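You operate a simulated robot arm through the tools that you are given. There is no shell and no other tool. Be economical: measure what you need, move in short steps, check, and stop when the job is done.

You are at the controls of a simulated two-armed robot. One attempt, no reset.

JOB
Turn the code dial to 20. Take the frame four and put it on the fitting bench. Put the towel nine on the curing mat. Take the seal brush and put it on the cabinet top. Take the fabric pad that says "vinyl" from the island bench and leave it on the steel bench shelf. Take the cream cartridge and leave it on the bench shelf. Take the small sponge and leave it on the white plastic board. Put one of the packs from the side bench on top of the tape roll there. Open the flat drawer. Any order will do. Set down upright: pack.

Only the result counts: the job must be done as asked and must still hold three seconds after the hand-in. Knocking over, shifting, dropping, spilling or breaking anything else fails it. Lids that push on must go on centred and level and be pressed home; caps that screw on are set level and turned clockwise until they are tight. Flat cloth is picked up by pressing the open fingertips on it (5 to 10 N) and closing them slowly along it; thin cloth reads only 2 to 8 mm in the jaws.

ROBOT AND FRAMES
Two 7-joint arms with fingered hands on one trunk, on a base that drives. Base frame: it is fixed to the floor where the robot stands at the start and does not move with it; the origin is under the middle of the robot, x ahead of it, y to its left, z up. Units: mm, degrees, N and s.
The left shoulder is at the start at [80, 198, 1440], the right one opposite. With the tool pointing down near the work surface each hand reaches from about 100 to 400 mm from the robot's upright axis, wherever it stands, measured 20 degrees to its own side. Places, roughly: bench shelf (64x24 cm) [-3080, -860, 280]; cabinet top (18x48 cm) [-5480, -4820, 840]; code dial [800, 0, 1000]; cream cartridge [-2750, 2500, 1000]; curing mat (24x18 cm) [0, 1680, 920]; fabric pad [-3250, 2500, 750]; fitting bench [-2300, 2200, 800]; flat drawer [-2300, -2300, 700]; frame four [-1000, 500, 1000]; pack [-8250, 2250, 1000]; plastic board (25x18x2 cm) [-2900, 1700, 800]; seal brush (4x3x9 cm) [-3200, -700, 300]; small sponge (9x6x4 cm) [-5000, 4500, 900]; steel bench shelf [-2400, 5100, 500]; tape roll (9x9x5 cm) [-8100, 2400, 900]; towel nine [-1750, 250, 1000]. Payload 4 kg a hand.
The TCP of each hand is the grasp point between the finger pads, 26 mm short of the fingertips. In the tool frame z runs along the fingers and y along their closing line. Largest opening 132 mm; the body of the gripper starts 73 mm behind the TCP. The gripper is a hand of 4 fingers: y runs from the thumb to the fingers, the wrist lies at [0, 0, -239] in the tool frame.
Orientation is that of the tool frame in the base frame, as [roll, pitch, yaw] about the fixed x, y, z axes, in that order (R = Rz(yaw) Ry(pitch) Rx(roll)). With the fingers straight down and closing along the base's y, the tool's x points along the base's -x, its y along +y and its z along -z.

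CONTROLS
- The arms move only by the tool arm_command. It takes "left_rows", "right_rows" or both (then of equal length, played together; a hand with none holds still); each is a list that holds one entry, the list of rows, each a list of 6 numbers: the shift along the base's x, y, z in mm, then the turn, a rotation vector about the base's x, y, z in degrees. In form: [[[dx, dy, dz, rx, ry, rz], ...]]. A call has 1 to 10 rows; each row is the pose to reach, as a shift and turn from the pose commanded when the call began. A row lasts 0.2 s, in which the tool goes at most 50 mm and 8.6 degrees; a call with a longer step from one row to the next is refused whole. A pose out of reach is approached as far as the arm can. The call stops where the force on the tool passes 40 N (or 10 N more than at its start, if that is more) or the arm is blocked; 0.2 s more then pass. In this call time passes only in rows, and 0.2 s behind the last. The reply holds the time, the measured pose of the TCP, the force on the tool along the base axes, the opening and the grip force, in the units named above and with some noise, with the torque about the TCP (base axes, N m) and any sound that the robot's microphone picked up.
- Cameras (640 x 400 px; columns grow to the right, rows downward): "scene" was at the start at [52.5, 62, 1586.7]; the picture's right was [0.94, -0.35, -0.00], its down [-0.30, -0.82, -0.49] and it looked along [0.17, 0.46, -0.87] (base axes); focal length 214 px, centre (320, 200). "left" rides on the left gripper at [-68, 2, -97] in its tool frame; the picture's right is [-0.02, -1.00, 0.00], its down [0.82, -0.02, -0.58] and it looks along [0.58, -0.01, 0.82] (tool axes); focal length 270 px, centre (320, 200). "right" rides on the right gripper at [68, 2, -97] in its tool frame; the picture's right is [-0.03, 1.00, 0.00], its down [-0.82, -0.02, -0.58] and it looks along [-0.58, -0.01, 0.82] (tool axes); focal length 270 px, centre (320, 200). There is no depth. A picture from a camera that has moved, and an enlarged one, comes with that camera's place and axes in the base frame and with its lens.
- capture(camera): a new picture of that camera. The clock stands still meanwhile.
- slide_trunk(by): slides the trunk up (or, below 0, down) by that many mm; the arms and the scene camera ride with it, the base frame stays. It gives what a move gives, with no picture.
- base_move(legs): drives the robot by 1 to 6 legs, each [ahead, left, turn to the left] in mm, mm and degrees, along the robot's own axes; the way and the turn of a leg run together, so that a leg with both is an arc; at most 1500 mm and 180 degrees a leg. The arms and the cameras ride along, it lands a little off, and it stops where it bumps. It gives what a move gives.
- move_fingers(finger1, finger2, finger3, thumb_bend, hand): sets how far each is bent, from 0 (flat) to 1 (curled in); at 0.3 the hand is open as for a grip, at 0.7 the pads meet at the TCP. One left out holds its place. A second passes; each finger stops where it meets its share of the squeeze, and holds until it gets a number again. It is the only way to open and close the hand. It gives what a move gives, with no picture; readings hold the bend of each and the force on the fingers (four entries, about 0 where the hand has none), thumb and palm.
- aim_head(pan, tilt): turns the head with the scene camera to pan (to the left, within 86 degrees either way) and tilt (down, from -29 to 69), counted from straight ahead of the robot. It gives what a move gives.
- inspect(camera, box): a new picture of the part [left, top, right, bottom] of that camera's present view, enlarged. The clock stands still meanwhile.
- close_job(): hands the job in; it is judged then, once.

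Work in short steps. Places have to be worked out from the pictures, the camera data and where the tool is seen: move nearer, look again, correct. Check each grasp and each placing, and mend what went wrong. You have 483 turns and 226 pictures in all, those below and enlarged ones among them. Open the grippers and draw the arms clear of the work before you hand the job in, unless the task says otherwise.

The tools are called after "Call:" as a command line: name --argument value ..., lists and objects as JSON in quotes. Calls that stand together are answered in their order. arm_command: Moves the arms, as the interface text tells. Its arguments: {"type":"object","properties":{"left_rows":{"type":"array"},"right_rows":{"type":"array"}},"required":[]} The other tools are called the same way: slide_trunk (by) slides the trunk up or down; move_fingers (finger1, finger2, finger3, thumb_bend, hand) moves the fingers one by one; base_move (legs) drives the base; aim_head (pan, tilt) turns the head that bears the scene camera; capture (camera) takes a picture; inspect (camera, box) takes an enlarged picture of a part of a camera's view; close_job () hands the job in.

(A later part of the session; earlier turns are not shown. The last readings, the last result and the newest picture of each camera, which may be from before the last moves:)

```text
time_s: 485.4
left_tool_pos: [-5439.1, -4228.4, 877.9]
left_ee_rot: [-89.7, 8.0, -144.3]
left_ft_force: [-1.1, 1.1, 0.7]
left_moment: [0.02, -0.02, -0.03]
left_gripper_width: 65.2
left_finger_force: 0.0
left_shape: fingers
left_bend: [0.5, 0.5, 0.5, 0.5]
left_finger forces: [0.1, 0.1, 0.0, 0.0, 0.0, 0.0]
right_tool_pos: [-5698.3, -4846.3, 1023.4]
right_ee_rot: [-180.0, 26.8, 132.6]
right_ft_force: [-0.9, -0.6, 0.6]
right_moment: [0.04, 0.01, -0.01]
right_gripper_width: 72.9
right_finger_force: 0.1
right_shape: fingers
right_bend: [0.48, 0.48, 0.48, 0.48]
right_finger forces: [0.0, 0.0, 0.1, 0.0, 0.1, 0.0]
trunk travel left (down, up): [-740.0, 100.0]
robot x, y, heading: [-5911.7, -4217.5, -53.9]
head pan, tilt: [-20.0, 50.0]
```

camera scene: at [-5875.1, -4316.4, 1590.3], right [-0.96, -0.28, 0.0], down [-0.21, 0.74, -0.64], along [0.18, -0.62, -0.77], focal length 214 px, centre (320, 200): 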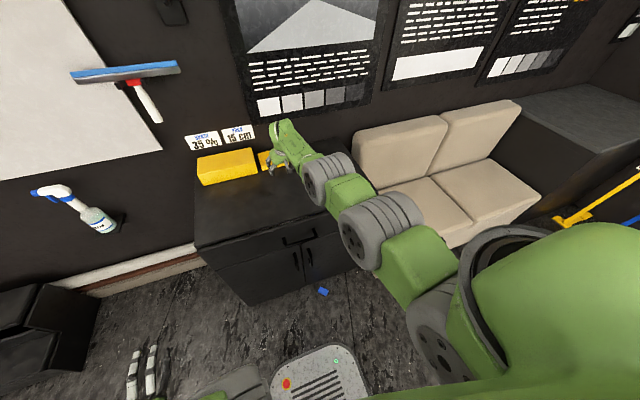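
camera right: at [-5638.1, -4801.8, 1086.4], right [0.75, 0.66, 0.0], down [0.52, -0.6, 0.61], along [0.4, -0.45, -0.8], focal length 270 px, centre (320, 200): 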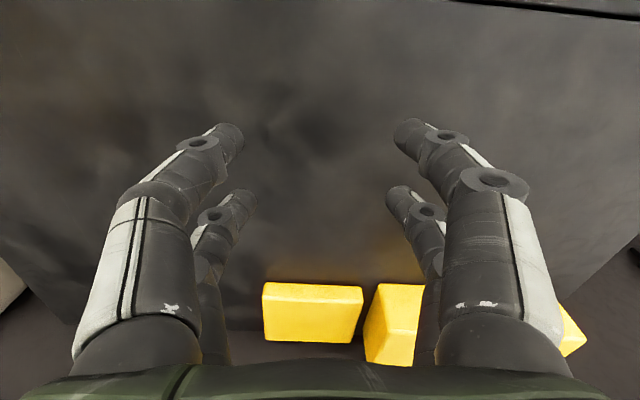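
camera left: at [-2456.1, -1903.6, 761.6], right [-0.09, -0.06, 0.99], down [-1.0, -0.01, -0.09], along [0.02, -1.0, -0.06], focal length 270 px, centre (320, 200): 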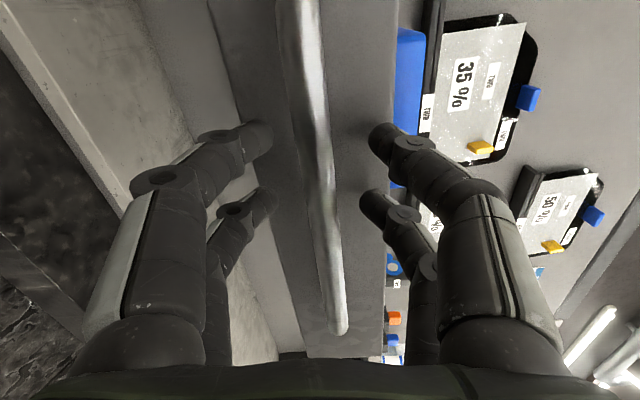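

That works. I continue back to the folded position.

Call:
arm_command --right_rows '[[[-26, 34, 0, 0, 0, 0], [-52, 68, 0, 0, 0, 0], [-78, 102, 0, 0, 0, 0], [-104, 136, 0, 0, 0, 0], [-130, 170, 0, 0, 0, 0], [-150, 195, 0, 0, 0, 0]]]'

```text
time_s: 486.8
left_tool_pos: [-5438.6, -4228.0, 876.8]
left_ee_rot: [-89.8, 8.0, -144.3]
left_ft_force: [-0.2, -0.4, -0.6]
left_moment: [0.02, 0.0, 0.0]
left_gripper_width: 65.4
left_finger_force: 0.1
left_shape: fingers
left_bend: [0.5, 0.5, 0.5, 0.5]
left_finger forces: [0.0, 0.0, 0.1, 0.1, 0.1, 0.0]
right_tool_pos: [-5848.5, -4647.9, 1022.3]
right_ee_rot: [-179.7, 26.8, 132.6]
right_ft_force: [0.2, -0.3, 0.8]
right_moment: [-0.01, -0.01, 0.0]
right_gripper_width: 72.8
right_finger_force: 0.1
right_shape: fingers
right_bend: [0.48, 0.48, 0.48, 0.48]
right_finger forces: [0.0, 0.0, 0.0, 0.0, 0.0, 0.0]
trunk travel left (down, up): [-740.0, 100.0]
robot x, y, heading: [-5910.6, -4221.8, -53.9]
head pan, tilt: [-20.0, 50.0]
```

Good. The brush lies on the floor at about [-5750, -4778], close to the cabinet, its length along base x. I turn the hand +38°, reduce the tilt to 15°, drive 110 closer and lower the trunk.

Call:
arm_command --right_rows '[[[0, 0, 0, 2.9, 2.7, 7.7], [0, 0, 0, 5.9, 5.4, 15.4], [0, 0, 0, 8.5, 6.5, 23], [0, 0, 0, 9, 6.5, 30.7], [0, 0, 0, 9, 6.5, 38]]]'

Call:
base_move --legs '[[110, 0, 0]]'

Call:
slide_trunk --by -400

Call:
slide_trunk --by -150

Call:
capture --camera "right"

```text
refused: row 1 steps farther than a row can; nothing moved
```

```text
time_s: 488.0
left_tool_pos: [-5377.1, -4313.2, 877.7]
left_ee_rot: [-89.6, 8.0, -144.4]
left_ft_force: [0.0, -0.1, -0.1]
left_moment: [-0.01, -0.01, 0.03]
left_gripper_width: 65.5
left_finger_force: 0.1
left_shape: fingers
left_bend: [0.5, 0.5, 0.5, 0.5]
left_finger forces: [0.1, 0.1, 0.1, 0.0, 0.0, 0.0]
right_tool_pos: [-5787.6, -4733.4, 1023.2]
right_ee_rot: [-179.9, 26.9, 132.6]
right_ft_force: [0.5, -0.1, -0.4]
right_moment: [0.01, -0.03, 0.05]
right_gripper_width: 73.0
right_finger_force: 0.0
right_shape: fingers
right_bend: [0.48, 0.48, 0.48, 0.48]
right_finger forces: [0.0, 0.0, 0.0, 0.0, 0.0, 0.0]
trunk travel left (down, up): [-740.0, 100.0]
robot x, y, heading: [-5851.3, -4299.2, -53.8]
head pan, tilt: [-20.0, 50.0]
```

```text
time_s: 491.8
left_tool_pos: [-5375.0, -4314.8, 477.9]
left_ee_rot: [-89.8, 8.0, -144.4]
left_ft_force: [-0.2, -0.7, 0.5]
left_moment: [-0.01, -0.01, 0.02]
left_gripper_width: 65.4
left_finger_force: 0.1
left_shape: fingers
left_bend: [0.5, 0.5, 0.5, 0.5]
left_finger forces: [0.1, 0.0, 0.0, 0.0, 0.0, 0.1]
right_tool_pos: [-5785.6, -4735.2, 621.0]
right_ee_rot: [-179.8, 26.7, 132.4]
right_ft_force: [-0.7, -0.4, 0.6]
right_moment: [0.02, 0.01, -0.05]
right_gripper_width: 72.9
right_finger_force: 0.1
right_shape: fingers
right_bend: [0.48, 0.48, 0.48, 0.48]
right_finger forces: [0.0, 0.0, 0.0, 0.1, 0.0, 0.0]
trunk travel left (down, up): [-340.0, 500.0]
robot x, y, heading: [-5850.4, -4302.2, -53.9]
head pan, tilt: [-20.0, 50.0]
```

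```text
time_s: 493.5
left_tool_pos: [-5375.1, -4314.5, 328.0]
left_ee_rot: [-89.9, 8.0, -144.3]
left_ft_force: [-0.6, 0.5, 0.2]
left_moment: [0.01, -0.02, 0.01]
left_gripper_width: 65.5
left_finger_force: 0.1
left_shape: fingers
left_bend: [0.5, 0.5, 0.5, 0.5]
left_finger forces: [0.0, 0.0, 0.0, 0.0, 0.0, 0.1]
right_tool_pos: [-5785.3, -4735.5, 471.4]
right_ee_rot: [-179.8, 26.7, 132.5]
right_ft_force: [0.1, -0.4, 0.2]
right_moment: [0.0, 0.0, -0.03]
right_gripper_width: 72.8
right_finger_force: 0.1
right_shape: fingers
right_bend: [0.48, 0.48, 0.48, 0.48]
right_finger forces: [0.0, 0.0, 0.0, 0.2, 0.0, 0.0]
trunk travel left (down, up): [-190.0, 650.0]
robot x, y, heading: [-5848.8, -4305.4, -54.0]
head pan, tilt: [-20.0, 50.0]
```

```text
74 pictures are left
camera right: at [-5855.1, -4657.7, 527.3], right [0.75, 0.66, 0.01], down [0.3, -0.36, 0.88], along [0.58, -0.66, -0.47], focal length 270 px, centre (320, 200)
```

right: 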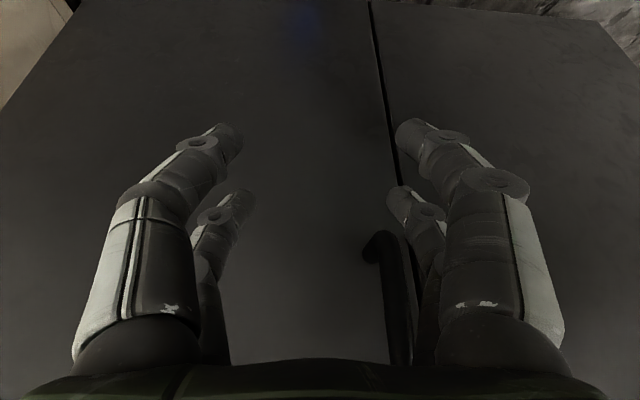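

I do the rotation in two separate calls with smaller steps, slightly drawing back from the cabinet front.

Call:
arm_command --right_rows '[[[-9, 12, 0, 4.4, 4, 0], [-18, 25, 0, 8.8, 8.1, 0]]]'

Call:
arm_command --right_rows '[[[0, 0, -20, 0, 0, 7.7], [0, 0, -40, 0, 0, 15.4], [0, 0, -60, 0, 0, 23], [0, 0, -80, 0, 0, 30.7], [0, 0, -100, 0, 0, 38]]]'

Call:
capture --camera "right"

```text
time_s: 494.1
left_tool_pos: [-5376.7, -4315.5, 328.1]
left_ee_rot: [-89.8, 8.0, -144.4]
left_ft_force: [0.1, -0.2, 0.8]
left_moment: [0.01, -0.02, -0.02]
left_gripper_width: 65.1
left_finger_force: 0.0
left_shape: fingers
left_bend: [0.5, 0.5, 0.5, 0.5]
left_finger forces: [0.0, 0.0, 0.0, 0.1, 0.0, 0.0]
right_tool_pos: [-5801.8, -4710.9, 473.1]
right_ee_rot: [-179.9, 14.6, 132.4]
right_ft_force: [1.4, -1.1, -0.1]
right_moment: [0.03, 0.0, -0.04]
right_gripper_width: 73.4
right_finger_force: 0.1
right_shape: fingers
right_bend: [0.48, 0.48, 0.48, 0.48]
right_finger forces: [0.0, 0.1, 0.1, 0.0, 0.0, 0.0]
trunk travel left (down, up): [-190.0, 650.0]
robot x, y, heading: [-5850.2, -4301.9, -54.1]
head pan, tilt: [-20.0, 50.0]
```

```text
time_s: 495.3
left_tool_pos: [-5374.1, -4316.0, 326.5]
left_ee_rot: [-89.8, 8.1, -144.4]
left_ft_force: [0.1, 0.1, 0.5]
left_moment: [0.06, 0.01, 0.01]
left_gripper_width: 65.5
left_finger_force: 0.2
left_shape: fingers
left_bend: [0.5, 0.5, 0.5, 0.5]
left_finger forces: [0.1, 0.0, 0.0, 0.1, 0.0, 0.1]
right_tool_pos: [-5800.3, -4714.1, 370.2]
right_ee_rot: [-179.6, 14.9, 170.6]
right_ft_force: [-1.1, 0.4, -0.8]
right_moment: [0.02, -0.02, -0.01]
right_gripper_width: 73.0
right_finger_force: 0.0
right_shape: fingers
right_bend: [0.48, 0.48, 0.48, 0.48]
right_finger forces: [0.0, 0.1, 0.1, 0.0, 0.0, 0.1]
trunk travel left (down, up): [-190.0, 650.0]
robot x, y, heading: [-5848.7, -4302.4, -53.8]
head pan, tilt: [-20.0, 50.0]
```

```text
73 pictures are left
camera right: at [-5889.9, -4696.1, 445.6], right [0.19, 0.98, 0.0], down [0.63, -0.12, 0.77], along [0.75, -0.15, -0.64], focal length 270 px, centre (320, 200)
```

right: 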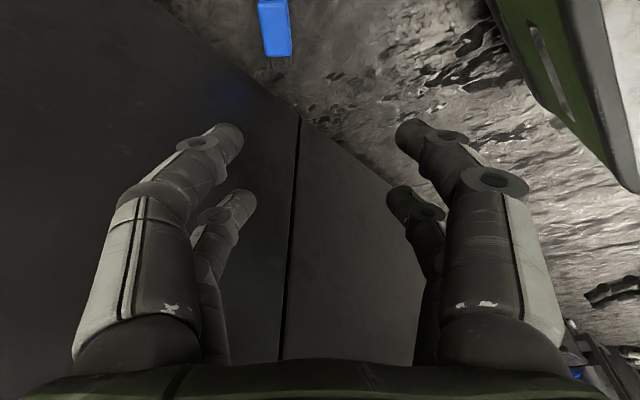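

The brush is aligned with the hand, near [-5765, -4784]. I move over it and descend to z 130, then look again.

Call:
arm_command --right_rows '[[[18, -33, -20, 0, 0, 0], [37, -69, -45, 0, 0, 0], [37, -69, -90, 0, 0, 0], [37, -69, -135, 0, 0, 0], [37, -69, -180, 0, 0, 0], [37, -69, -225, 0, 0, 0], [37, -69, -245, 0, 0, 0]]]'

Call:
capture --camera "right"

```text
time_s: 496.9
left_tool_pos: [-5374.8, -4315.0, 327.0]
left_ee_rot: [-89.8, 7.9, -144.4]
left_ft_force: [0.5, -0.1, -0.2]
left_moment: [0.04, -0.02, 0.01]
left_gripper_width: 65.6
left_finger_force: 0.1
left_shape: fingers
left_bend: [0.5, 0.5, 0.5, 0.5]
left_finger forces: [0.0, 0.0, 0.0, 0.0, 0.0, 0.0]
right_tool_pos: [-5765.2, -4779.3, 148.8]
right_ee_rot: [-179.5, 13.6, 170.4]
right_ft_force: [-0.3, 0.6, -0.4]
right_moment: [-0.02, -0.01, 0.0]
right_gripper_width: 72.6
right_finger_force: 0.1
right_shape: fingers
right_bend: [0.48, 0.48, 0.48, 0.48]
right_finger forces: [0.0, 0.0, 0.0, 0.0, 0.1, 0.0]
right hand out of reach, approached as far as the arm can: row 6, 7
trunk travel left (down, up): [-190.0, 650.0]
robot x, y, heading: [-5853.9, -4303.3, -54.2]
head pan, tilt: [-20.0, 50.0]
```

```text
72 pictures are left
camera right: at [-5853.8, -4761.9, 226.3], right [0.19, 0.98, 0.0], down [0.64, -0.12, 0.75], along [0.74, -0.15, -0.66], focal length 270 px, centre (320, 200)
```

right: 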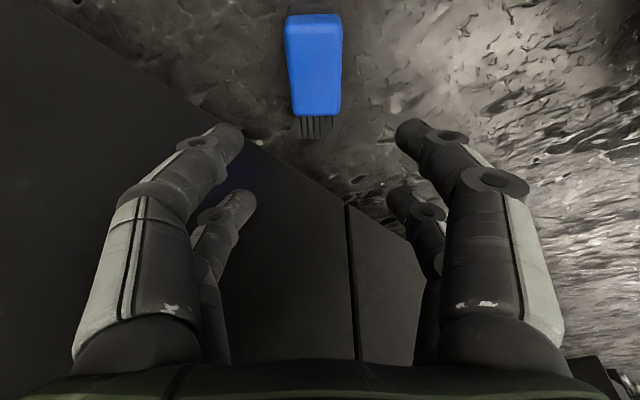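

Centred over the brush ([-5768, -4784]). The arm is at its downward limit, so I lower the trunk 90 mm.

Call:
slide_trunk --by -90

Call:
capture --camera "right"

```text
time_s: 498.2
left_tool_pos: [-5374.7, -4313.3, 240.7]
left_ee_rot: [-89.8, 8.7, -144.3]
left_ft_force: [-0.5, 0.3, 0.2]
left_moment: [0.02, -0.03, 0.01]
left_gripper_width: 65.6
left_finger_force: 0.0
left_shape: fingers
left_bend: [0.5, 0.5, 0.5, 0.5]
left_finger forces: [0.0, 0.0, 0.2, 0.0, 0.0, 0.1]
right_tool_pos: [-5766.4, -4777.3, 58.8]
right_ee_rot: [-179.8, 13.7, 170.5]
right_ft_force: [-0.5, -0.8, -0.8]
right_moment: [0.0, -0.02, -0.02]
right_gripper_width: 73.2
right_finger_force: 0.1
right_shape: fingers
right_bend: [0.48, 0.48, 0.48, 0.48]
right_finger forces: [0.0, 0.0, 0.0, 0.0, 0.0, 0.1]
trunk travel left (down, up): [-100.0, 740.0]
robot x, y, heading: [-5850.1, -4304.2, -54.0]
head pan, tilt: [-20.0, 50.0]
```

```text
71 pictures are left
camera right: at [-5854.3, -4761.0, 136.6], right [0.19, 0.98, 0.0], down [0.64, -0.13, 0.76], along [0.74, -0.14, -0.66], focal length 270 px, centre (320, 200)
```

right: 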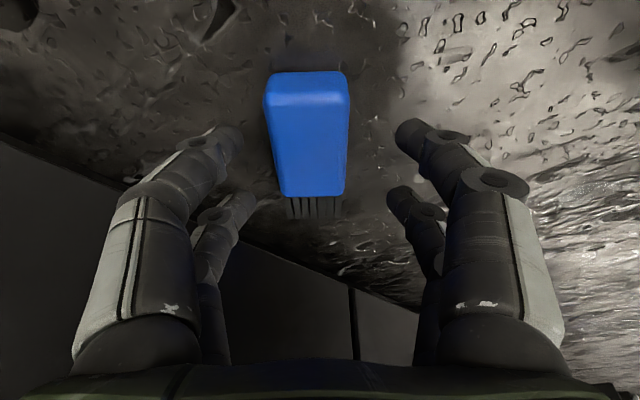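

Nicely between the fingers. I lower another 16 mm and close.

Call:
slide_trunk --by -17

Call:
move_fingers --hand "right" --finger1 0.7 --finger2 0.7 --finger3 0.7 --thumb_bend 0.7

Call:
slide_trunk --by 150

Call:
capture --camera "right"

```text
time_s: 498.8
left_tool_pos: [-5372.5, -4309.9, 244.9]
left_ee_rot: [-90.0, 11.5, -144.4]
left_ft_force: [0.0, -0.7, -0.5]
left_moment: [0.0, 0.03, -0.01]
left_gripper_width: 65.7
left_finger_force: 0.0
left_shape: fingers
left_bend: [0.5, 0.5, 0.5, 0.5]
left_finger forces: [0.0, 0.0, 0.0, 0.0, 0.0, 0.0]
right_tool_pos: [-5765.3, -4776.2, 43.1]
right_ee_rot: [179.6, 14.6, 170.3]
right_ft_force: [-0.1, -0.2, 0.2]
right_moment: [-0.02, -0.02, 0.0]
right_gripper_width: 72.9
right_finger_force: 0.1
right_shape: fingers
right_bend: [0.48, 0.48, 0.48, 0.48]
right_finger forces: [0.0, 0.0, 0.0, 0.0, 0.0, 0.0]
trunk travel left (down, up): [-83.0, 757.0]
robot x, y, heading: [-5851.0, -4306.0, -54.0]
head pan, tilt: [-20.0, 50.0]
```

```text
time_s: 499.8
left_tool_pos: [-5371.4, -4310.0, 245.4]
left_ee_rot: [-90.0, 11.5, -144.4]
left_ft_force: [0.4, -0.7, -0.1]
left_moment: [0.03, -0.02, -0.04]
left_gripper_width: 65.5
left_finger_force: 0.0
left_shape: fingers
left_bend: [0.5, 0.5, 0.5, 0.5]
left_finger forces: [0.0, 0.0, 0.1, 0.1, 0.0, 0.1]
right_tool_pos: [-5764.9, -4776.5, 44.2]
right_ee_rot: [179.6, 14.5, 170.2]
right_ft_force: [0.2, -0.2, 0.0]
right_moment: [-0.02, -0.01, 0.0]
right_gripper_width: 35.6
right_finger_force: 19.1
right_shape: fingers
right_bend: [0.58, 0.59, 0.6, 0.64]
right_finger forces: [9.9, 9.0, 7.4, 0.0, 11.3, 0.1]
trunk travel left (down, up): [-83.0, 757.0]
robot x, y, heading: [-5850.5, -4305.2, -53.8]
head pan, tilt: [-20.0, 50.0]
```

```text
time_s: 501.6
left_tool_pos: [-5375.4, -4315.3, 370.2]
left_ee_rot: [-89.8, 8.1, -144.4]
left_ft_force: [-0.9, -0.1, 0.4]
left_moment: [0.01, -0.05, 0.04]
left_gripper_width: 65.6
left_finger_force: 0.1
left_shape: fingers
left_bend: [0.5, 0.5, 0.5, 0.5]
left_finger forces: [0.1, 0.1, 0.0, 0.0, 0.0, 0.1]
right_tool_pos: [-5767.1, -4777.6, 191.1]
right_ee_rot: [-179.8, 13.5, 170.4]
right_ft_force: [0.0, 0.2, -0.7]
right_moment: [0.01, 0.04, 0.0]
right_gripper_width: 35.9
right_finger_force: 18.5
right_shape: fingers
right_bend: [0.58, 0.59, 0.6, 0.64]
right_finger forces: [9.8, 9.1, 7.3, 0.1, 11.4, 0.0]
trunk travel left (down, up): [-233.0, 607.0]
robot x, y, heading: [-5847.6, -4303.9, -54.2]
head pan, tilt: [-20.0, 50.0]
```

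```text
70 pictures are left
camera right: at [-5854.3, -4760.9, 268.9], right [0.19, 0.98, 0.0], down [0.65, -0.13, 0.75], along [0.74, -0.14, -0.66], focal length 270 px, centre (320, 200)
```

right: 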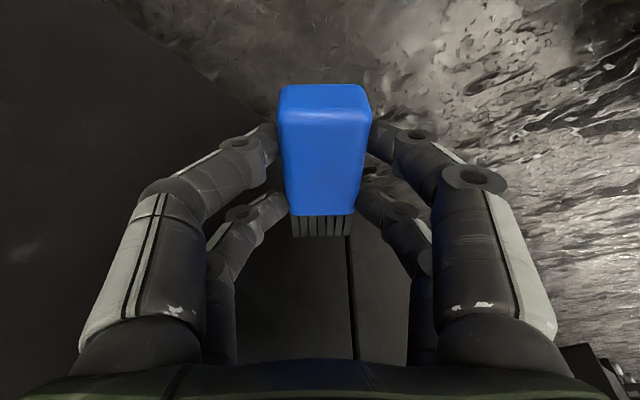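

The brush is now gripped firmly by all four fingers. I back off 150, raise the trunk, and then bring it over the cabinet top again.

Call:
base_move --legs '[[-160, 0, 0]]'

Call:
slide_trunk --by 400

Call:
slide_trunk --by 207

Call:
arm_command --right_rows '[[[0, 0, 40, 0, 0, 0], [0, 0, 85, 0, 0, 0], [0, 0, 130, 0, 0, 0], [0, 0, 170, 0, 0, 0], [0, 0, 200, 0, 0, 0]]]'

Call:
capture --camera "scene"

```text
time_s: 503.0
left_tool_pos: [-5471.4, -4184.0, 370.5]
left_ee_rot: [-89.7, 8.0, -144.3]
left_ft_force: [-0.3, -0.1, 0.1]
left_moment: [-0.05, -0.04, -0.01]
left_gripper_width: 65.6
left_finger_force: 0.1
left_shape: fingers
left_bend: [0.5, 0.5, 0.5, 0.5]
left_finger forces: [0.1, 0.0, 0.0, 0.0, 0.0, 0.1]
right_tool_pos: [-5861.3, -4646.1, 191.1]
right_ee_rot: [-179.5, 13.6, 170.6]
right_ft_force: [-0.1, -0.2, -0.1]
right_moment: [0.01, 0.02, 0.01]
right_gripper_width: 35.7
right_finger_force: 18.9
right_shape: fingers
right_bend: [0.58, 0.59, 0.6, 0.64]
right_finger forces: [9.8, 9.1, 7.4, 0.0, 11.5, 0.0]
trunk travel left (down, up): [-233.0, 607.0]
robot x, y, heading: [-5946.5, -4175.1, -54.1]
head pan, tilt: [-20.0, 50.0]
```

```text
time_s: 506.8
left_tool_pos: [-5470.5, -4183.9, 769.8]
left_ee_rot: [-89.8, 8.1, -144.4]
left_ft_force: [-0.6, 0.4, -0.3]
left_moment: [0.01, 0.04, -0.04]
left_gripper_width: 65.4
left_finger_force: 0.1
left_shape: fingers
left_bend: [0.5, 0.5, 0.5, 0.5]
left_finger forces: [0.0, 0.1, 0.0, 0.0, 0.0, 0.1]
right_tool_pos: [-5862.1, -4646.4, 590.4]
right_ee_rot: [-179.6, 13.6, 170.6]
right_ft_force: [0.4, -0.6, -1.0]
right_moment: [0.01, 0.01, 0.0]
right_gripper_width: 35.4
right_finger_force: 18.9
right_shape: fingers
right_bend: [0.58, 0.59, 0.6, 0.64]
right_finger forces: [9.8, 9.1, 7.4, 0.0, 11.3, 0.1]
trunk travel left (down, up): [-633.0, 207.0]
robot x, y, heading: [-5944.6, -4173.3, -53.9]
head pan, tilt: [-20.0, 50.0]
```

```text
time_s: 509.1
left_tool_pos: [-5470.4, -4183.9, 977.4]
left_ee_rot: [-89.8, 8.0, -144.4]
left_ft_force: [0.7, -0.3, -0.6]
left_moment: [-0.03, 0.02, 0.02]
left_gripper_width: 65.7
left_finger_force: 0.1
left_shape: fingers
left_bend: [0.5, 0.5, 0.5, 0.5]
left_finger forces: [0.0, 0.1, 0.1, 0.0, 0.0, 0.0]
right_tool_pos: [-5860.9, -4647.6, 797.6]
right_ee_rot: [-179.6, 13.6, 170.4]
right_ft_force: [-0.5, 0.4, 0.3]
right_moment: [-0.02, 0.01, 0.0]
right_gripper_width: 35.5
right_finger_force: 19.0
right_shape: fingers
right_bend: [0.58, 0.59, 0.6, 0.64]
right_finger forces: [9.7, 9.1, 7.4, 0.0, 11.4, 0.0]
trunk travel left (down, up): [-840.0, 0.0]
robot x, y, heading: [-5944.9, -4171.0, -54.2]
head pan, tilt: [-20.0, 50.0]
```

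```text
time_s: 510.3
left_tool_pos: [-5470.3, -4183.4, 976.9]
left_ee_rot: [-89.8, 8.0, -144.4]
left_ft_force: [-0.3, -0.5, 0.7]
left_moment: [-0.05, -0.02, 0.03]
left_gripper_width: 65.4
left_finger_force: 0.0
left_shape: fingers
left_bend: [0.5, 0.5, 0.5, 0.5]
left_finger forces: [0.0, 0.1, 0.0, 0.0, 0.0, 0.0]
right_tool_pos: [-5863.6, -4643.6, 998.0]
right_ee_rot: [-179.7, 13.6, 170.5]
right_ft_force: [0.9, 0.2, 0.2]
right_moment: [-0.03, 0.01, 0.02]
right_gripper_width: 35.5
right_finger_force: 18.9
right_shape: fingers
right_bend: [0.58, 0.59, 0.6, 0.64]
right_finger forces: [9.7, 9.1, 7.3, 0.0, 11.4, 0.0]
trunk travel left (down, up): [-840.0, 0.0]
robot x, y, heading: [-5945.5, -4176.0, -54.0]
head pan, tilt: [-20.0, 50.0]
```

```text
69 pictures are left
camera scene: at [-5908.4, -4270.0, 1690.4], right [-0.96, -0.27, 0.0], down [-0.21, 0.74, -0.64], along [0.18, -0.62, -0.77], focal length 214 px, centre (320, 200)
```

scene: 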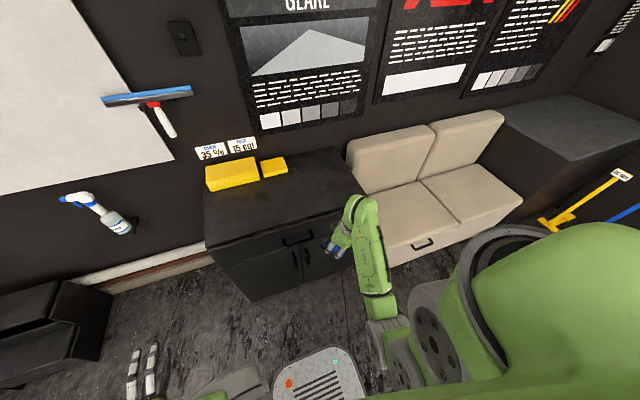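

Brush at z≈998, still held. I drive 165 ahead, then move the hand 175 further in and 70 to the left, over the middle of the top.

Call:
base_move --legs '[[165, 0, 0]]'

Call:
arm_command --right_rows '[[[32, -20, 0, 0, 0, 0], [64, -41, 0, 0, 0, 0], [96, -62, 0, 0, 0, 0], [128, -82, 0, 0, 0, 0], [160, -103, 0, 0, 0, 0]]]'

Call:
capture --camera "right"

Call:
capture --camera "scene"

```text
time_s: 511.7
left_tool_pos: [-5375.0, -4315.8, 977.5]
left_ee_rot: [-89.6, 8.1, -144.3]
left_ft_force: [-0.2, 0.8, 0.4]
left_moment: [-0.01, -0.01, -0.02]
left_gripper_width: 65.9
left_finger_force: 0.1
left_shape: fingers
left_bend: [0.5, 0.5, 0.5, 0.5]
left_finger forces: [0.1, 0.0, 0.0, 0.1, 0.2, 0.0]
right_tool_pos: [-5766.7, -4775.7, 998.9]
right_ee_rot: [-179.5, 13.8, 170.5]
right_ft_force: [0.1, -0.6, 0.4]
right_moment: [0.02, -0.01, -0.01]
right_gripper_width: 35.4
right_finger_force: 18.4
right_shape: fingers
right_bend: [0.58, 0.59, 0.6, 0.64]
right_finger forces: [9.7, 9.0, 7.4, 0.0, 11.4, 0.0]
trunk travel left (down, up): [-840.0, 0.0]
robot x, y, heading: [-5848.6, -4306.8, -54.0]
head pan, tilt: [-20.0, 50.0]
```

```text
time_s: 512.9
left_tool_pos: [-5371.7, -4319.4, 976.7]
left_ee_rot: [-89.9, 8.0, -144.4]
left_ft_force: [-0.3, -0.3, 0.5]
left_moment: [-0.01, 0.03, 0.0]
left_gripper_width: 65.7
left_finger_force: 0.1
left_shape: fingers
left_bend: [0.5, 0.5, 0.5, 0.5]
left_finger forces: [0.0, 0.0, 0.0, 0.1, 0.0, 0.1]
right_tool_pos: [-5605.4, -4883.7, 997.1]
right_ee_rot: [-179.8, 13.5, 170.6]
right_ft_force: [-0.7, -0.7, -2.0]
right_moment: [0.0, 0.02, 0.0]
right_gripper_width: 35.6
right_finger_force: 19.1
right_shape: fingers
right_bend: [0.58, 0.59, 0.6, 0.64]
right_finger forces: [9.6, 8.9, 7.3, 0.0, 11.1, 0.1]
trunk travel left (down, up): [-840.0, 0.0]
robot x, y, heading: [-5847.2, -4307.2, -54.1]
head pan, tilt: [-20.0, 50.0]
```

```text
68 pictures are left
camera right: at [-5692.4, -4866.0, 1076.9], right [0.19, 0.98, 0.0], down [0.65, -0.13, 0.75], along [0.74, -0.14, -0.66], focal length 270 px, centre (320, 200)
```

right: 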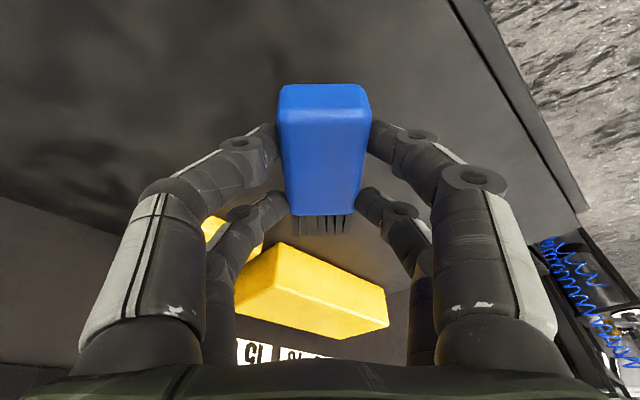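

```text
67 pictures are left
camera scene: at [-5808.6, -4406.9, 1690.3], right [-0.96, -0.28, 0.0], down [-0.21, 0.74, -0.64], along [0.18, -0.62, -0.77], focal length 214 px, centre (320, 200)
```

scene: 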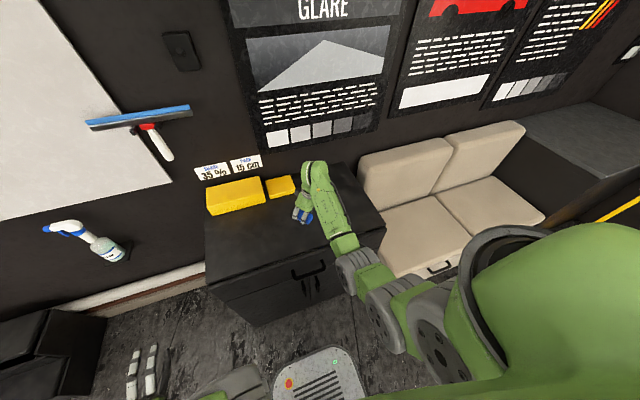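

Over the middle of the top with plenty of margin. I lower it until contact.

Call:
arm_command --right_rows '[[[0, 0, -35, 0, 0, 0], [0, 0, -65, 0, 0, 0], [0, 0, -80, 0, 0, 0], [0, 0, -88, 0, 0, 0], [0, 0, -93, 0, 0, 0], [0, 0, -98, 0, 0, 0]]]'

```text
time_s: 514.3
left_tool_pos: [-5371.6, -4319.2, 977.8]
left_ee_rot: [-89.8, 8.1, -144.4]
left_ft_force: [-0.1, -0.2, -0.3]
left_moment: [0.0, -0.02, 0.01]
left_gripper_width: 65.5
left_finger_force: 0.0
left_shape: fingers
left_bend: [0.5, 0.5, 0.5, 0.5]
left_finger forces: [0.0, 0.0, 0.0, 0.1, 0.0, 0.0]
right_tool_pos: [-5604.2, -4882.7, 899.8]
right_ee_rot: [-179.6, 13.4, 170.5]
right_ft_force: [0.2, 0.1, -0.3]
right_moment: [0.01, -0.01, -0.02]
right_gripper_width: 35.4
right_finger_force: 17.6
right_shape: fingers
right_bend: [0.58, 0.59, 0.6, 0.64]
right_finger forces: [9.6, 8.8, 7.2, 0.1, 11.1, 0.0]
trunk travel left (down, up): [-840.0, 0.0]
robot x, y, heading: [-5844.9, -4309.0, -54.0]
head pan, tilt: [-20.0, 50.0]
```

Not yet in contact; a few more small steps.

Call:
arm_command --right_rows '[[[0, 0, -4, 0, 0, 0], [0, 0, -8, 0, 0, 0], [0, 0, -11, 0, 0, 0], [0, 0, -14, 0, 0, 0]]]'

```text
time_s: 515.3
left_tool_pos: [-5374.9, -4316.0, 979.2]
left_ee_rot: [-89.6, 8.0, -144.4]
left_ft_force: [-0.1, -0.2, 0.0]
left_moment: [-0.03, -0.01, -0.02]
left_gripper_width: 65.4
left_finger_force: 0.0
left_shape: fingers
left_bend: [0.5, 0.5, 0.5, 0.5]
left_finger forces: [0.0, 0.0, 0.1, 0.0, 0.0, 0.0]
right_tool_pos: [-5603.3, -4883.1, 890.9]
right_ee_rot: [-179.2, 14.1, 170.6]
right_ft_force: [-0.4, -1.3, 23.8]
right_moment: [0.08, -0.14, 0.0]
right_gripper_width: 35.1
right_finger_force: 22.5
right_shape: fingers
right_bend: [0.61, 0.62, 0.61, 0.64]
right_finger forces: [11.0, 10.5, 9.7, 0.0, 13.7, 0.0]
trunk travel left (down, up): [-840.0, 0.0]
robot x, y, heading: [-5846.6, -4311.3, -53.7]
head pan, tilt: [-20.0, 50.0]
```

Contact at 24 N. I ease up 4 mm, open, and check.

Call:
arm_command --right_rows '[[[0, 0, 5, 0, 0, 0]]]'

Call:
move_fingers --hand "right" --finger1 0.47 --finger2 0.47 --finger3 0.47 --thumb_bend 0.47

Call:
arm_command --right_rows '[[[0, 0, 25, 0, 0, 0], [0, 0, 55, 0, 0, 0], [-10, 8, 85, 0, 0, 0]]]'

Call:
capture --camera "right"

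```text
time_s: 515.7
left_tool_pos: [-5373.2, -4318.1, 978.3]
left_ee_rot: [-89.7, 8.0, -144.5]
left_ft_force: [0.2, 0.8, 0.5]
left_moment: [-0.01, 0.03, 0.0]
left_gripper_width: 65.6
left_finger_force: 0.2
left_shape: fingers
left_bend: [0.5, 0.5, 0.5, 0.5]
left_finger forces: [0.0, 0.1, 0.1, 0.1, 0.0, 0.0]
right_tool_pos: [-5603.2, -4881.6, 891.8]
right_ee_rot: [-179.6, 13.7, 170.6]
right_ft_force: [1.2, -4.5, 15.5]
right_moment: [-0.06, -0.19, -0.02]
right_gripper_width: 35.1
right_finger_force: 20.8
right_shape: fingers
right_bend: [0.61, 0.62, 0.61, 0.64]
right_finger forces: [9.7, 9.6, 9.9, 0.1, 13.3, 0.1]
trunk travel left (down, up): [-840.0, 0.0]
robot x, y, heading: [-5848.5, -4307.2, -54.1]
head pan, tilt: [-20.0, 50.0]
```

```text
time_s: 516.7
left_tool_pos: [-5373.2, -4317.5, 977.7]
left_ee_rot: [-89.8, 8.0, -144.4]
left_ft_force: [0.1, -0.1, -0.9]
left_moment: [0.0, -0.04, -0.02]
left_gripper_width: 65.4
left_finger_force: 0.0
left_shape: fingers
left_bend: [0.5, 0.5, 0.5, 0.5]
left_finger forces: [0.0, 0.1, 0.0, 0.0, 0.1, 0.0]
right_tool_pos: [-5604.2, -4882.5, 890.9]
right_ee_rot: [-179.7, 13.7, 170.5]
right_ft_force: [-0.8, 0.0, -0.5]
right_moment: [0.01, 0.02, 0.02]
right_gripper_width: 75.3
right_finger_force: 0.1
right_shape: fingers
right_bend: [0.47, 0.47, 0.47, 0.47]
right_finger forces: [0.0, 0.1, 0.0, 0.0, 0.1, 0.0]
trunk travel left (down, up): [-840.0, 0.0]
robot x, y, heading: [-5849.4, -4306.5, -53.8]
head pan, tilt: [-20.0, 50.0]
```

```text
time_s: 517.5
left_tool_pos: [-5372.9, -4318.8, 976.4]
left_ee_rot: [-89.8, 8.0, -144.5]
left_ft_force: [-0.1, -0.6, -0.3]
left_moment: [0.01, 0.0, -0.01]
left_gripper_width: 65.5
left_finger_force: 0.1
left_shape: fingers
left_bend: [0.5, 0.5, 0.5, 0.5]
left_finger forces: [0.0, 0.0, 0.0, 0.0, 0.1, 0.1]
right_tool_pos: [-5616.7, -4873.4, 974.8]
right_ee_rot: [-179.8, 13.6, 170.5]
right_ft_force: [0.2, 0.1, -0.4]
right_moment: [0.02, 0.01, 0.02]
right_gripper_width: 75.7
right_finger_force: 0.0
right_shape: fingers
right_bend: [0.47, 0.47, 0.47, 0.47]
right_finger forces: [0.0, 0.0, 0.0, 0.0, 0.0, 0.0]
trunk travel left (down, up): [-840.0, 0.0]
robot x, y, heading: [-5850.0, -4310.7, -53.9]
head pan, tilt: [-20.0, 50.0]
```

```text
66 pictures are left
camera right: at [-5704.8, -4857.5, 1051.9], right [0.19, 0.98, 0.0], down [0.65, -0.13, 0.75], along [0.74, -0.14, -0.66], focal length 270 px, centre (320, 200)
```

right: 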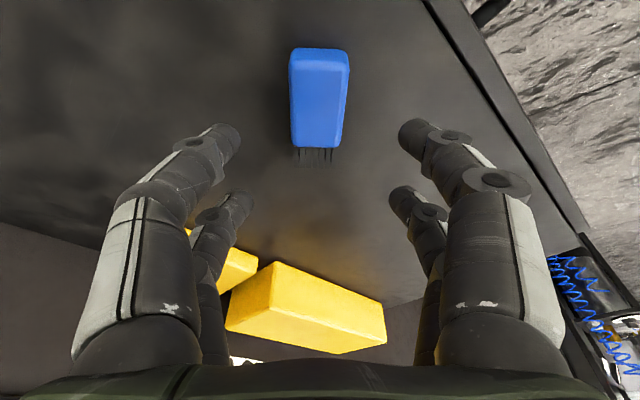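

The brush now lies safely on the cabinet top. I withdraw the arm and back the base off.

Call:
arm_command --right_rows '[[[-32, 20, 10, 0, 0, 0], [-64, 41, 20, 0, 0, 0], [-96, 62, 25, 0, 0, 0], [-128, 82, 25, 0, 0, 0], [-155, 100, 25, 0, 0, 0]]]'

Call:
base_move --legs '[[-350, 0, 0], [0, 0, 90]]'

Call:
aim_head --pan 0 --tilt 25

Call:
capture --camera "scene"

```text
time_s: 518.7
left_tool_pos: [-5373.7, -4316.8, 978.5]
left_ee_rot: [-89.7, 8.0, -144.4]
left_ft_force: [0.2, 0.8, -0.1]
left_moment: [0.01, 0.02, 0.0]
left_gripper_width: 65.3
left_finger_force: 0.0
left_shape: fingers
left_bend: [0.5, 0.5, 0.5, 0.5]
left_finger forces: [0.0, 0.0, 0.1, 0.0, 0.1, 0.0]
right_tool_pos: [-5770.1, -4772.3, 1000.3]
right_ee_rot: [-179.6, 13.7, 170.4]
right_ft_force: [0.5, -0.5, 0.2]
right_moment: [0.0, 0.03, 0.01]
right_gripper_width: 75.7
right_finger_force: 0.0
right_shape: fingers
right_bend: [0.47, 0.47, 0.47, 0.47]
right_finger forces: [0.1, 0.1, 0.1, 0.1, 0.1, 0.1]
trunk travel left (down, up): [-840.0, 0.0]
robot x, y, heading: [-5846.4, -4304.2, -54.0]
head pan, tilt: [-20.0, 50.0]
```

```text
time_s: 524.8
left_tool_pos: [-6028.1, -3544.9, 977.7]
left_ee_rot: [-89.9, 8.0, -56.4]
left_ft_force: [0.4, -0.1, 0.4]
left_moment: [0.02, 0.0, -0.02]
left_gripper_width: 65.6
left_finger_force: 0.1
left_shape: fingers
left_bend: [0.5, 0.5, 0.5, 0.5]
left_finger forces: [0.0, 0.0, 0.0, 0.1, 0.1, 0.0]
right_tool_pos: [-5588.9, -3957.5, 999.4]
right_ee_rot: [-179.7, 13.6, -101.5]
right_ft_force: [0.0, 0.9, 0.5]
right_moment: [0.0, 0.0, 0.0]
right_gripper_width: 75.4
right_finger_force: 0.0
right_shape: fingers
right_bend: [0.47, 0.47, 0.47, 0.47]
right_finger forces: [0.0, 0.0, 0.1, 0.0, 0.0, 0.1]
trunk travel left (down, up): [-840.0, 0.0]
robot x, y, heading: [-6056.1, -4023.5, 34.0]
head pan, tilt: [-20.0, 50.0]
```

```text
time_s: 525.6
left_tool_pos: [-6029.6, -3544.2, 977.5]
left_ee_rot: [-89.8, 7.9, -56.4]
left_ft_force: [-0.4, -0.1, -0.9]
left_moment: [-0.01, 0.02, 0.01]
left_gripper_width: 65.5
left_finger_force: 0.2
left_shape: fingers
left_bend: [0.5, 0.5, 0.5, 0.5]
left_finger forces: [0.0, 0.0, 0.1, 0.0, 0.0, 0.0]
right_tool_pos: [-5589.3, -3957.6, 1000.5]
right_ee_rot: [-179.6, 13.6, -101.5]
right_ft_force: [0.5, 0.2, -0.3]
right_moment: [0.0, 0.01, -0.03]
right_gripper_width: 75.5
right_finger_force: 0.0
right_shape: fingers
right_bend: [0.47, 0.47, 0.47, 0.47]
right_finger forces: [0.1, 0.0, 0.1, 0.0, 0.0, 0.0]
trunk travel left (down, up): [-840.0, 0.0]
robot x, y, heading: [-6055.9, -4020.1, 34.2]
head pan, tilt: [0.0, 25.0]
```

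```text
65 pictures are left
camera scene: at [-5955.9, -3951.1, 1727.8], right [0.56, -0.83, 0.0], down [-0.35, -0.24, -0.91], along [0.75, 0.51, -0.42], focal length 214 px, centre (320, 200)
```

scene: 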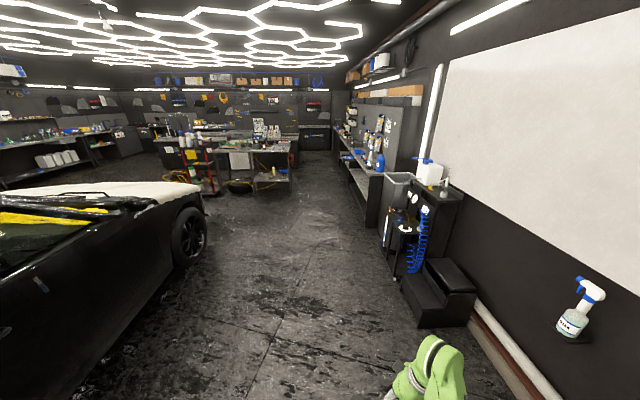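

The corridor back is clear. I shift right 140 (to pass between the open drawer and the bench with the reels) and drive ahead to q≈-2000.

Call:
base_move --legs '[[0, -140, 1.4], [1500, 0, 0], [1300, 0, 0]]'

Call:
capture --camera "scene"

```text
time_s: 540.5
left_tool_pos: [-3648.8, -1983.0, 977.2]
left_ee_rot: [-89.8, 8.0, -52.7]
left_ft_force: [-1.0, 0.2, -1.4]
left_moment: [0.03, -0.01, -0.03]
left_gripper_width: 65.9
left_finger_force: 0.0
left_shape: fingers
left_bend: [0.5, 0.5, 0.5, 0.5]
left_finger forces: [0.0, 0.0, 0.0, 0.1, 0.0, 0.1]
right_tool_pos: [-3182.9, -2366.9, 1001.5]
right_ee_rot: [-179.6, 13.7, -97.8]
right_ft_force: [-0.1, -1.3, -0.4]
right_moment: [0.0, 0.03, -0.02]
right_gripper_width: 75.6
right_finger_force: 0.0
right_shape: fingers
right_bend: [0.47, 0.47, 0.47, 0.47]
right_finger forces: [0.1, 0.0, 0.0, 0.1, 0.0, 0.0]
trunk travel left (down, up): [-840.0, 0.0]
robot x, y, heading: [-3646.8, -2458.2, 37.8]
head pan, tilt: [0.0, 25.0]
```

```text
64 pictures are left
camera scene: at [-3550.2, -2384.5, 1728.0], right [0.61, -0.79, 0.0], down [-0.33, -0.26, -0.91], along [0.72, 0.55, -0.42], focal length 214 px, centre (320, 200)
```

scene: 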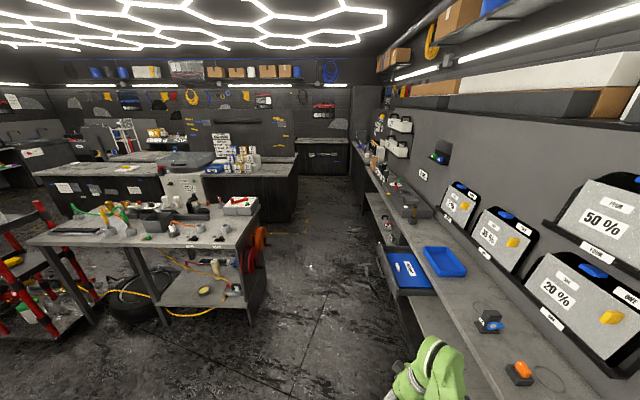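

Drawer open, brush done, all in order. I correct the heading and go on to q≈-2050.

Call:
base_move --legs '[[0, 0, -2.3], [1200, 0, 0], [1180, 0, 0], [0, 900, 0]]'

Call:
aim_head --pan 0 --tilt 35

Call:
capture --camera "scene"

```text
time_s: 556.8
left_tool_pos: [-2167.8, 89.4, 977.5]
left_ee_rot: [-89.8, 8.2, -56.6]
left_ft_force: [0.3, -0.2, -0.1]
left_moment: [-0.02, -0.01, 0.02]
left_gripper_width: 65.6
left_finger_force: 0.0
left_shape: fingers
left_bend: [0.5, 0.5, 0.5, 0.5]
left_finger forces: [0.0, 0.0, 0.1, 0.0, 0.0, 0.0]
right_tool_pos: [-1729.8, -326.1, 1000.8]
right_ee_rot: [-179.7, 13.6, -101.8]
right_ft_force: [0.7, 0.0, -0.6]
right_moment: [-0.01, -0.04, 0.0]
right_gripper_width: 75.4
right_finger_force: 0.0
right_shape: fingers
right_bend: [0.47, 0.47, 0.47, 0.47]
right_finger forces: [0.0, 0.0, 0.1, 0.1, 0.1, 0.0]
trunk travel left (down, up): [-840.0, 0.0]
robot x, y, heading: [-2200.0, -386.6, 33.5]
head pan, tilt: [0.0, 25.0]
```

```text
time_s: 557.5
left_tool_pos: [-2168.2, 90.1, 978.0]
left_ee_rot: [-89.8, 8.0, -56.7]
left_ft_force: [-0.3, -0.5, 0.8]
left_moment: [0.0, -0.02, 0.0]
left_gripper_width: 65.6
left_finger_force: 0.1
left_shape: fingers
left_bend: [0.5, 0.5, 0.5, 0.5]
left_finger forces: [0.1, 0.0, 0.0, 0.0, 0.0, 0.0]
right_tool_pos: [-1729.4, -327.0, 1000.1]
right_ee_rot: [-179.6, 13.5, -101.9]
right_ft_force: [0.5, 0.1, 0.1]
right_moment: [0.01, -0.02, 0.0]
right_gripper_width: 75.7
right_finger_force: 0.2
right_shape: fingers
right_bend: [0.47, 0.47, 0.47, 0.47]
right_finger forces: [0.0, 0.0, 0.1, 0.0, 0.1, 0.0]
trunk travel left (down, up): [-840.0, 0.0]
robot x, y, heading: [-2197.8, -384.7, 33.9]
head pan, tilt: [0.0, 35.0]
```

```text
63 pictures are left
camera scene: at [-2100.6, -320.0, 1712.2], right [0.55, -0.83, 0.0], down [-0.48, -0.32, -0.82], along [0.68, 0.45, -0.57], focal length 214 px, centre (320, 200)
```

scene: 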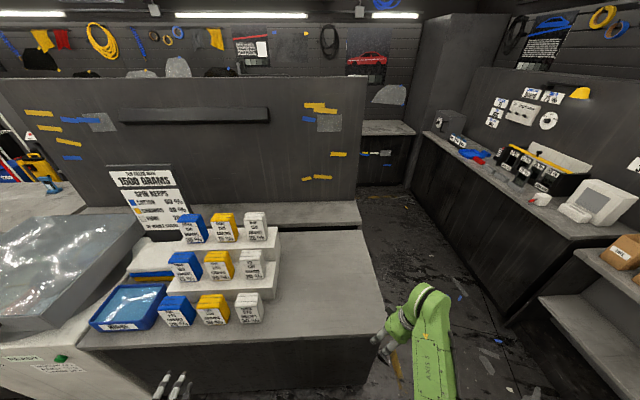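

The folded towels are on a stepped stand ahead. I zoom in to find "nine".

Call:
inspect --camera "scene" --box '[100, 160, 290, 330]'

```text
2.35 times, centred on (195, 245) of scene
camera zoom: at [-2100.6, -320.0, 1712.2], right [0.55, -0.83, 0.0], down [-0.48, -0.32, -0.82], along [0.68, 0.45, -0.57], focal length 505 px, centre (614, 94)
```

zoom: 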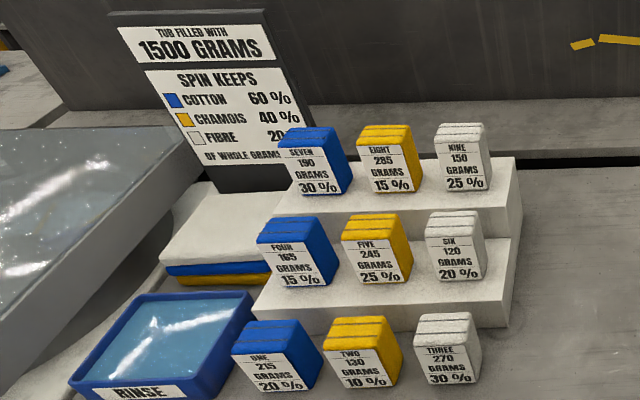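

"NINE" is the white one, top row right, near p 1235, q -1130. I'll use the left hand; I roll it back and point it down again.

Call:
arm_command --left_rows '[[[5, 3, 10, 7.05, 4.74, 0], [10, 6, 20, 14.1, 9.5, 0], [15, 10, 30, 21.2, 14.2, 0], [20, 13, 40, 28.2, 19, 0], [25, 17, 50, 35.3, 23.7, 0], [30, 20, 60, 42.3, 28.5, 0], [35, 24, 60, 49.4, 33.2, 0], [40, 27, 60, 56.4, 37.9, 0], [45, 30, 60, 63.5, 42.7, 0], [50, 34, 60, 70.5, 47.4, 0]]]'

Call:
arm_command --left_rows '[[[0, 0, 0, -4.74, 7.05, 0], [0, 0, 0, -9.5, 14.1, 0], [0, 0, 0, -14.2, 21.2, 0], [0, 0, 0, -19, 28.2, 0], [0, 0, 0, -23.7, 35.3, 0], [0, 0, 0, -28.5, 42.3, 0], [0, 0, 0, -33.2, 49.4, 0], [0, 0, 0, -37.9, 56.4, 0], [0, 0, 0, -42.7, 63.5, 0], [0, 0, 0, -47.4, 70.5, 0]]]'

```text
time_s: 559.7
left_tool_pos: [-2118.5, 124.6, 1036.5]
left_ee_rot: [101.0, 86.8, 134.7]
left_ft_force: [0.6, -0.2, 0.6]
left_moment: [-0.01, 0.02, 0.01]
left_gripper_width: 65.7
left_finger_force: 0.0
left_shape: fingers
left_bend: [0.5, 0.5, 0.5, 0.5]
left_finger forces: [0.1, 0.0, 0.0, 0.1, 0.0, 0.1]
right_tool_pos: [-1729.1, -324.6, 1000.7]
right_ee_rot: [-179.7, 13.7, -101.8]
right_ft_force: [-0.3, -0.2, -0.4]
right_moment: [-0.02, 0.01, -0.02]
right_gripper_width: 75.8
right_finger_force: 0.0
right_shape: fingers
right_bend: [0.47, 0.47, 0.47, 0.47]
right_finger forces: [0.0, 0.0, 0.1, 0.1, 0.1, 0.0]
trunk travel left (down, up): [-840.0, 0.0]
robot x, y, heading: [-2199.0, -382.9, 33.5]
head pan, tilt: [0.0, 35.0]
```

```text
time_s: 561.7
left_tool_pos: [-2183.2, 134.6, 1025.3]
left_ee_rot: [-179.8, 16.2, -137.0]
left_ft_force: [-0.9, 0.6, 0.4]
left_moment: [0.01, 0.01, 0.0]
left_gripper_width: 65.6
left_finger_force: 0.0
left_shape: fingers
left_bend: [0.5, 0.5, 0.5, 0.5]
left_finger forces: [0.0, 0.0, 0.0, 0.0, 0.1, 0.0]
right_tool_pos: [-1729.6, -325.8, 998.1]
right_ee_rot: [-179.7, 13.4, -101.7]
right_ft_force: [-0.4, -0.3, -0.4]
right_moment: [0.01, 0.0, 0.01]
right_gripper_width: 75.5
right_finger_force: 0.0
right_shape: fingers
right_bend: [0.47, 0.47, 0.47, 0.47]
right_finger forces: [0.0, 0.1, 0.0, 0.0, 0.0, 0.1]
trunk travel left (down, up): [-840.0, 0.0]
robot x, y, heading: [-2201.3, -381.3, 33.7]
head pan, tilt: [0.0, 35.0]
stopped in row 9 (left hand): the arm was blocked; the commanded pose is now the measured one
```

The left hand points down again. I correct the heading, drive 170 closer (the bench edge limits me) and look at the towels with the left camera.

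Call:
base_move --legs '[[0, 0, 1.8], [165, 0, 0]]'

Call:
capture --camera "scene"

```text
time_s: 563.5
left_tool_pos: [-2066.8, 230.8, 1031.2]
left_ee_rot: [-179.9, 16.4, -135.4]
left_ft_force: [0.3, 0.2, 0.3]
left_moment: [-0.02, 0.0, 0.0]
left_gripper_width: 66.0
left_finger_force: 0.0
left_shape: fingers
left_bend: [0.5, 0.5, 0.5, 0.5]
left_finger forces: [0.0, 0.1, 0.0, 0.0, 0.1, 0.0]
right_tool_pos: [-1599.1, -215.8, 1001.5]
right_ee_rot: [-179.6, 13.8, -99.9]
right_ft_force: [-0.1, -0.1, 0.8]
right_moment: [0.01, -0.03, -0.04]
right_gripper_width: 75.6
right_finger_force: 0.0
right_shape: fingers
right_bend: [0.47, 0.47, 0.47, 0.47]
right_finger forces: [0.0, 0.0, 0.0, 0.0, 0.0, 0.1]
trunk travel left (down, up): [-840.0, 0.0]
robot x, y, heading: [-2063.6, -290.8, 35.2]
head pan, tilt: [0.0, 35.0]
```

```text
61 pictures are left
camera scene: at [-1972.1, -223.0, 1712.6], right [0.58, -0.81, 0.0], down [-0.46, -0.33, -0.82], along [0.67, 0.48, -0.57], focal length 214 px, centre (320, 200)
```

scene: 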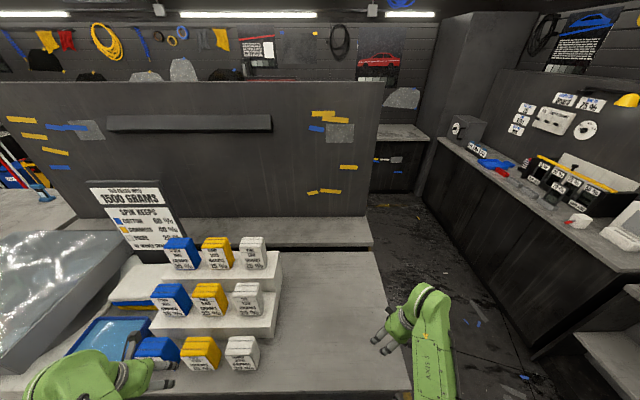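

The towel blocks seem about 110 mm wide; I need a good height estimate. I back off, lower the trunk 300 mm for a vertical baseline, and take one more scene picture.

Call:
base_move --legs '[[-165, 0, 0]]'

Call:
slide_trunk --by -300

Call:
inspect --camera "scene" --box '[120, 100, 320, 280]'

```text
time_s: 564.9
left_tool_pos: [-2192.1, 142.1, 1029.5]
left_ee_rot: [180.0, 16.2, -135.4]
left_ft_force: [0.1, 0.5, 0.5]
left_moment: [-0.02, 0.02, 0.01]
left_gripper_width: 65.9
left_finger_force: 0.1
left_shape: fingers
left_bend: [0.5, 0.5, 0.5, 0.5]
left_finger forces: [0.0, 0.1, 0.1, 0.0, 0.0, 0.0]
right_tool_pos: [-1724.7, -305.8, 998.6]
right_ee_rot: [-179.8, 13.5, -100.1]
right_ft_force: [1.2, -0.2, -0.5]
right_moment: [0.02, 0.02, 0.01]
right_gripper_width: 75.5
right_finger_force: 0.1
right_shape: fingers
right_bend: [0.47, 0.47, 0.47, 0.47]
right_finger forces: [0.1, 0.1, 0.0, 0.1, 0.0, 0.1]
trunk travel left (down, up): [-840.0, 0.0]
robot x, y, heading: [-2192.9, -382.7, 35.5]
head pan, tilt: [0.0, 35.0]
```

```text
time_s: 567.9
left_tool_pos: [-2193.4, 141.8, 730.6]
left_ee_rot: [179.8, 16.5, -135.5]
left_ft_force: [-0.7, -0.4, -0.4]
left_moment: [0.02, -0.02, 0.04]
left_gripper_width: 65.5
left_finger_force: 0.0
left_shape: fingers
left_bend: [0.5, 0.5, 0.5, 0.5]
left_finger forces: [0.0, 0.0, 0.0, 0.0, 0.1, 0.0]
right_tool_pos: [-1726.7, -307.2, 699.3]
right_ee_rot: [-179.7, 13.7, -100.0]
right_ft_force: [0.4, 0.6, 0.5]
right_moment: [0.02, 0.02, -0.01]
right_gripper_width: 75.6
right_finger_force: 0.0
right_shape: fingers
right_bend: [0.47, 0.47, 0.47, 0.47]
right_finger forces: [0.1, 0.0, 0.1, 0.1, 0.0, 0.0]
trunk travel left (down, up): [-540.0, 300.0]
robot x, y, heading: [-2191.3, -380.5, 35.9]
head pan, tilt: [0.0, 35.0]
```

```text
2.22 times, centred on (220, 190) of scene
camera zoom: at [-2097.4, -312.8, 1411.4], right [0.58, -0.81, 0.0], down [-0.47, -0.33, -0.82], along [0.67, 0.47, -0.57], focal length 477 px, centre (542, 222)
```

zoom: 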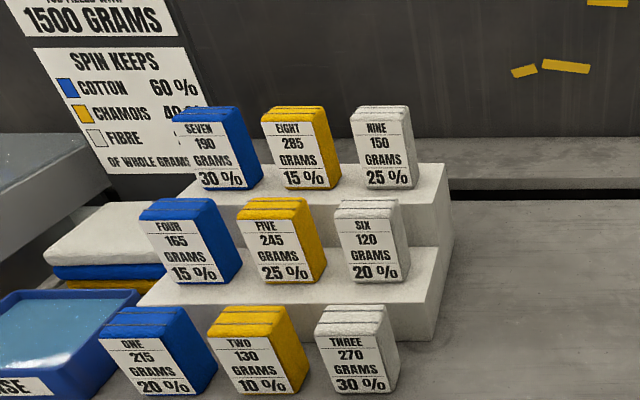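

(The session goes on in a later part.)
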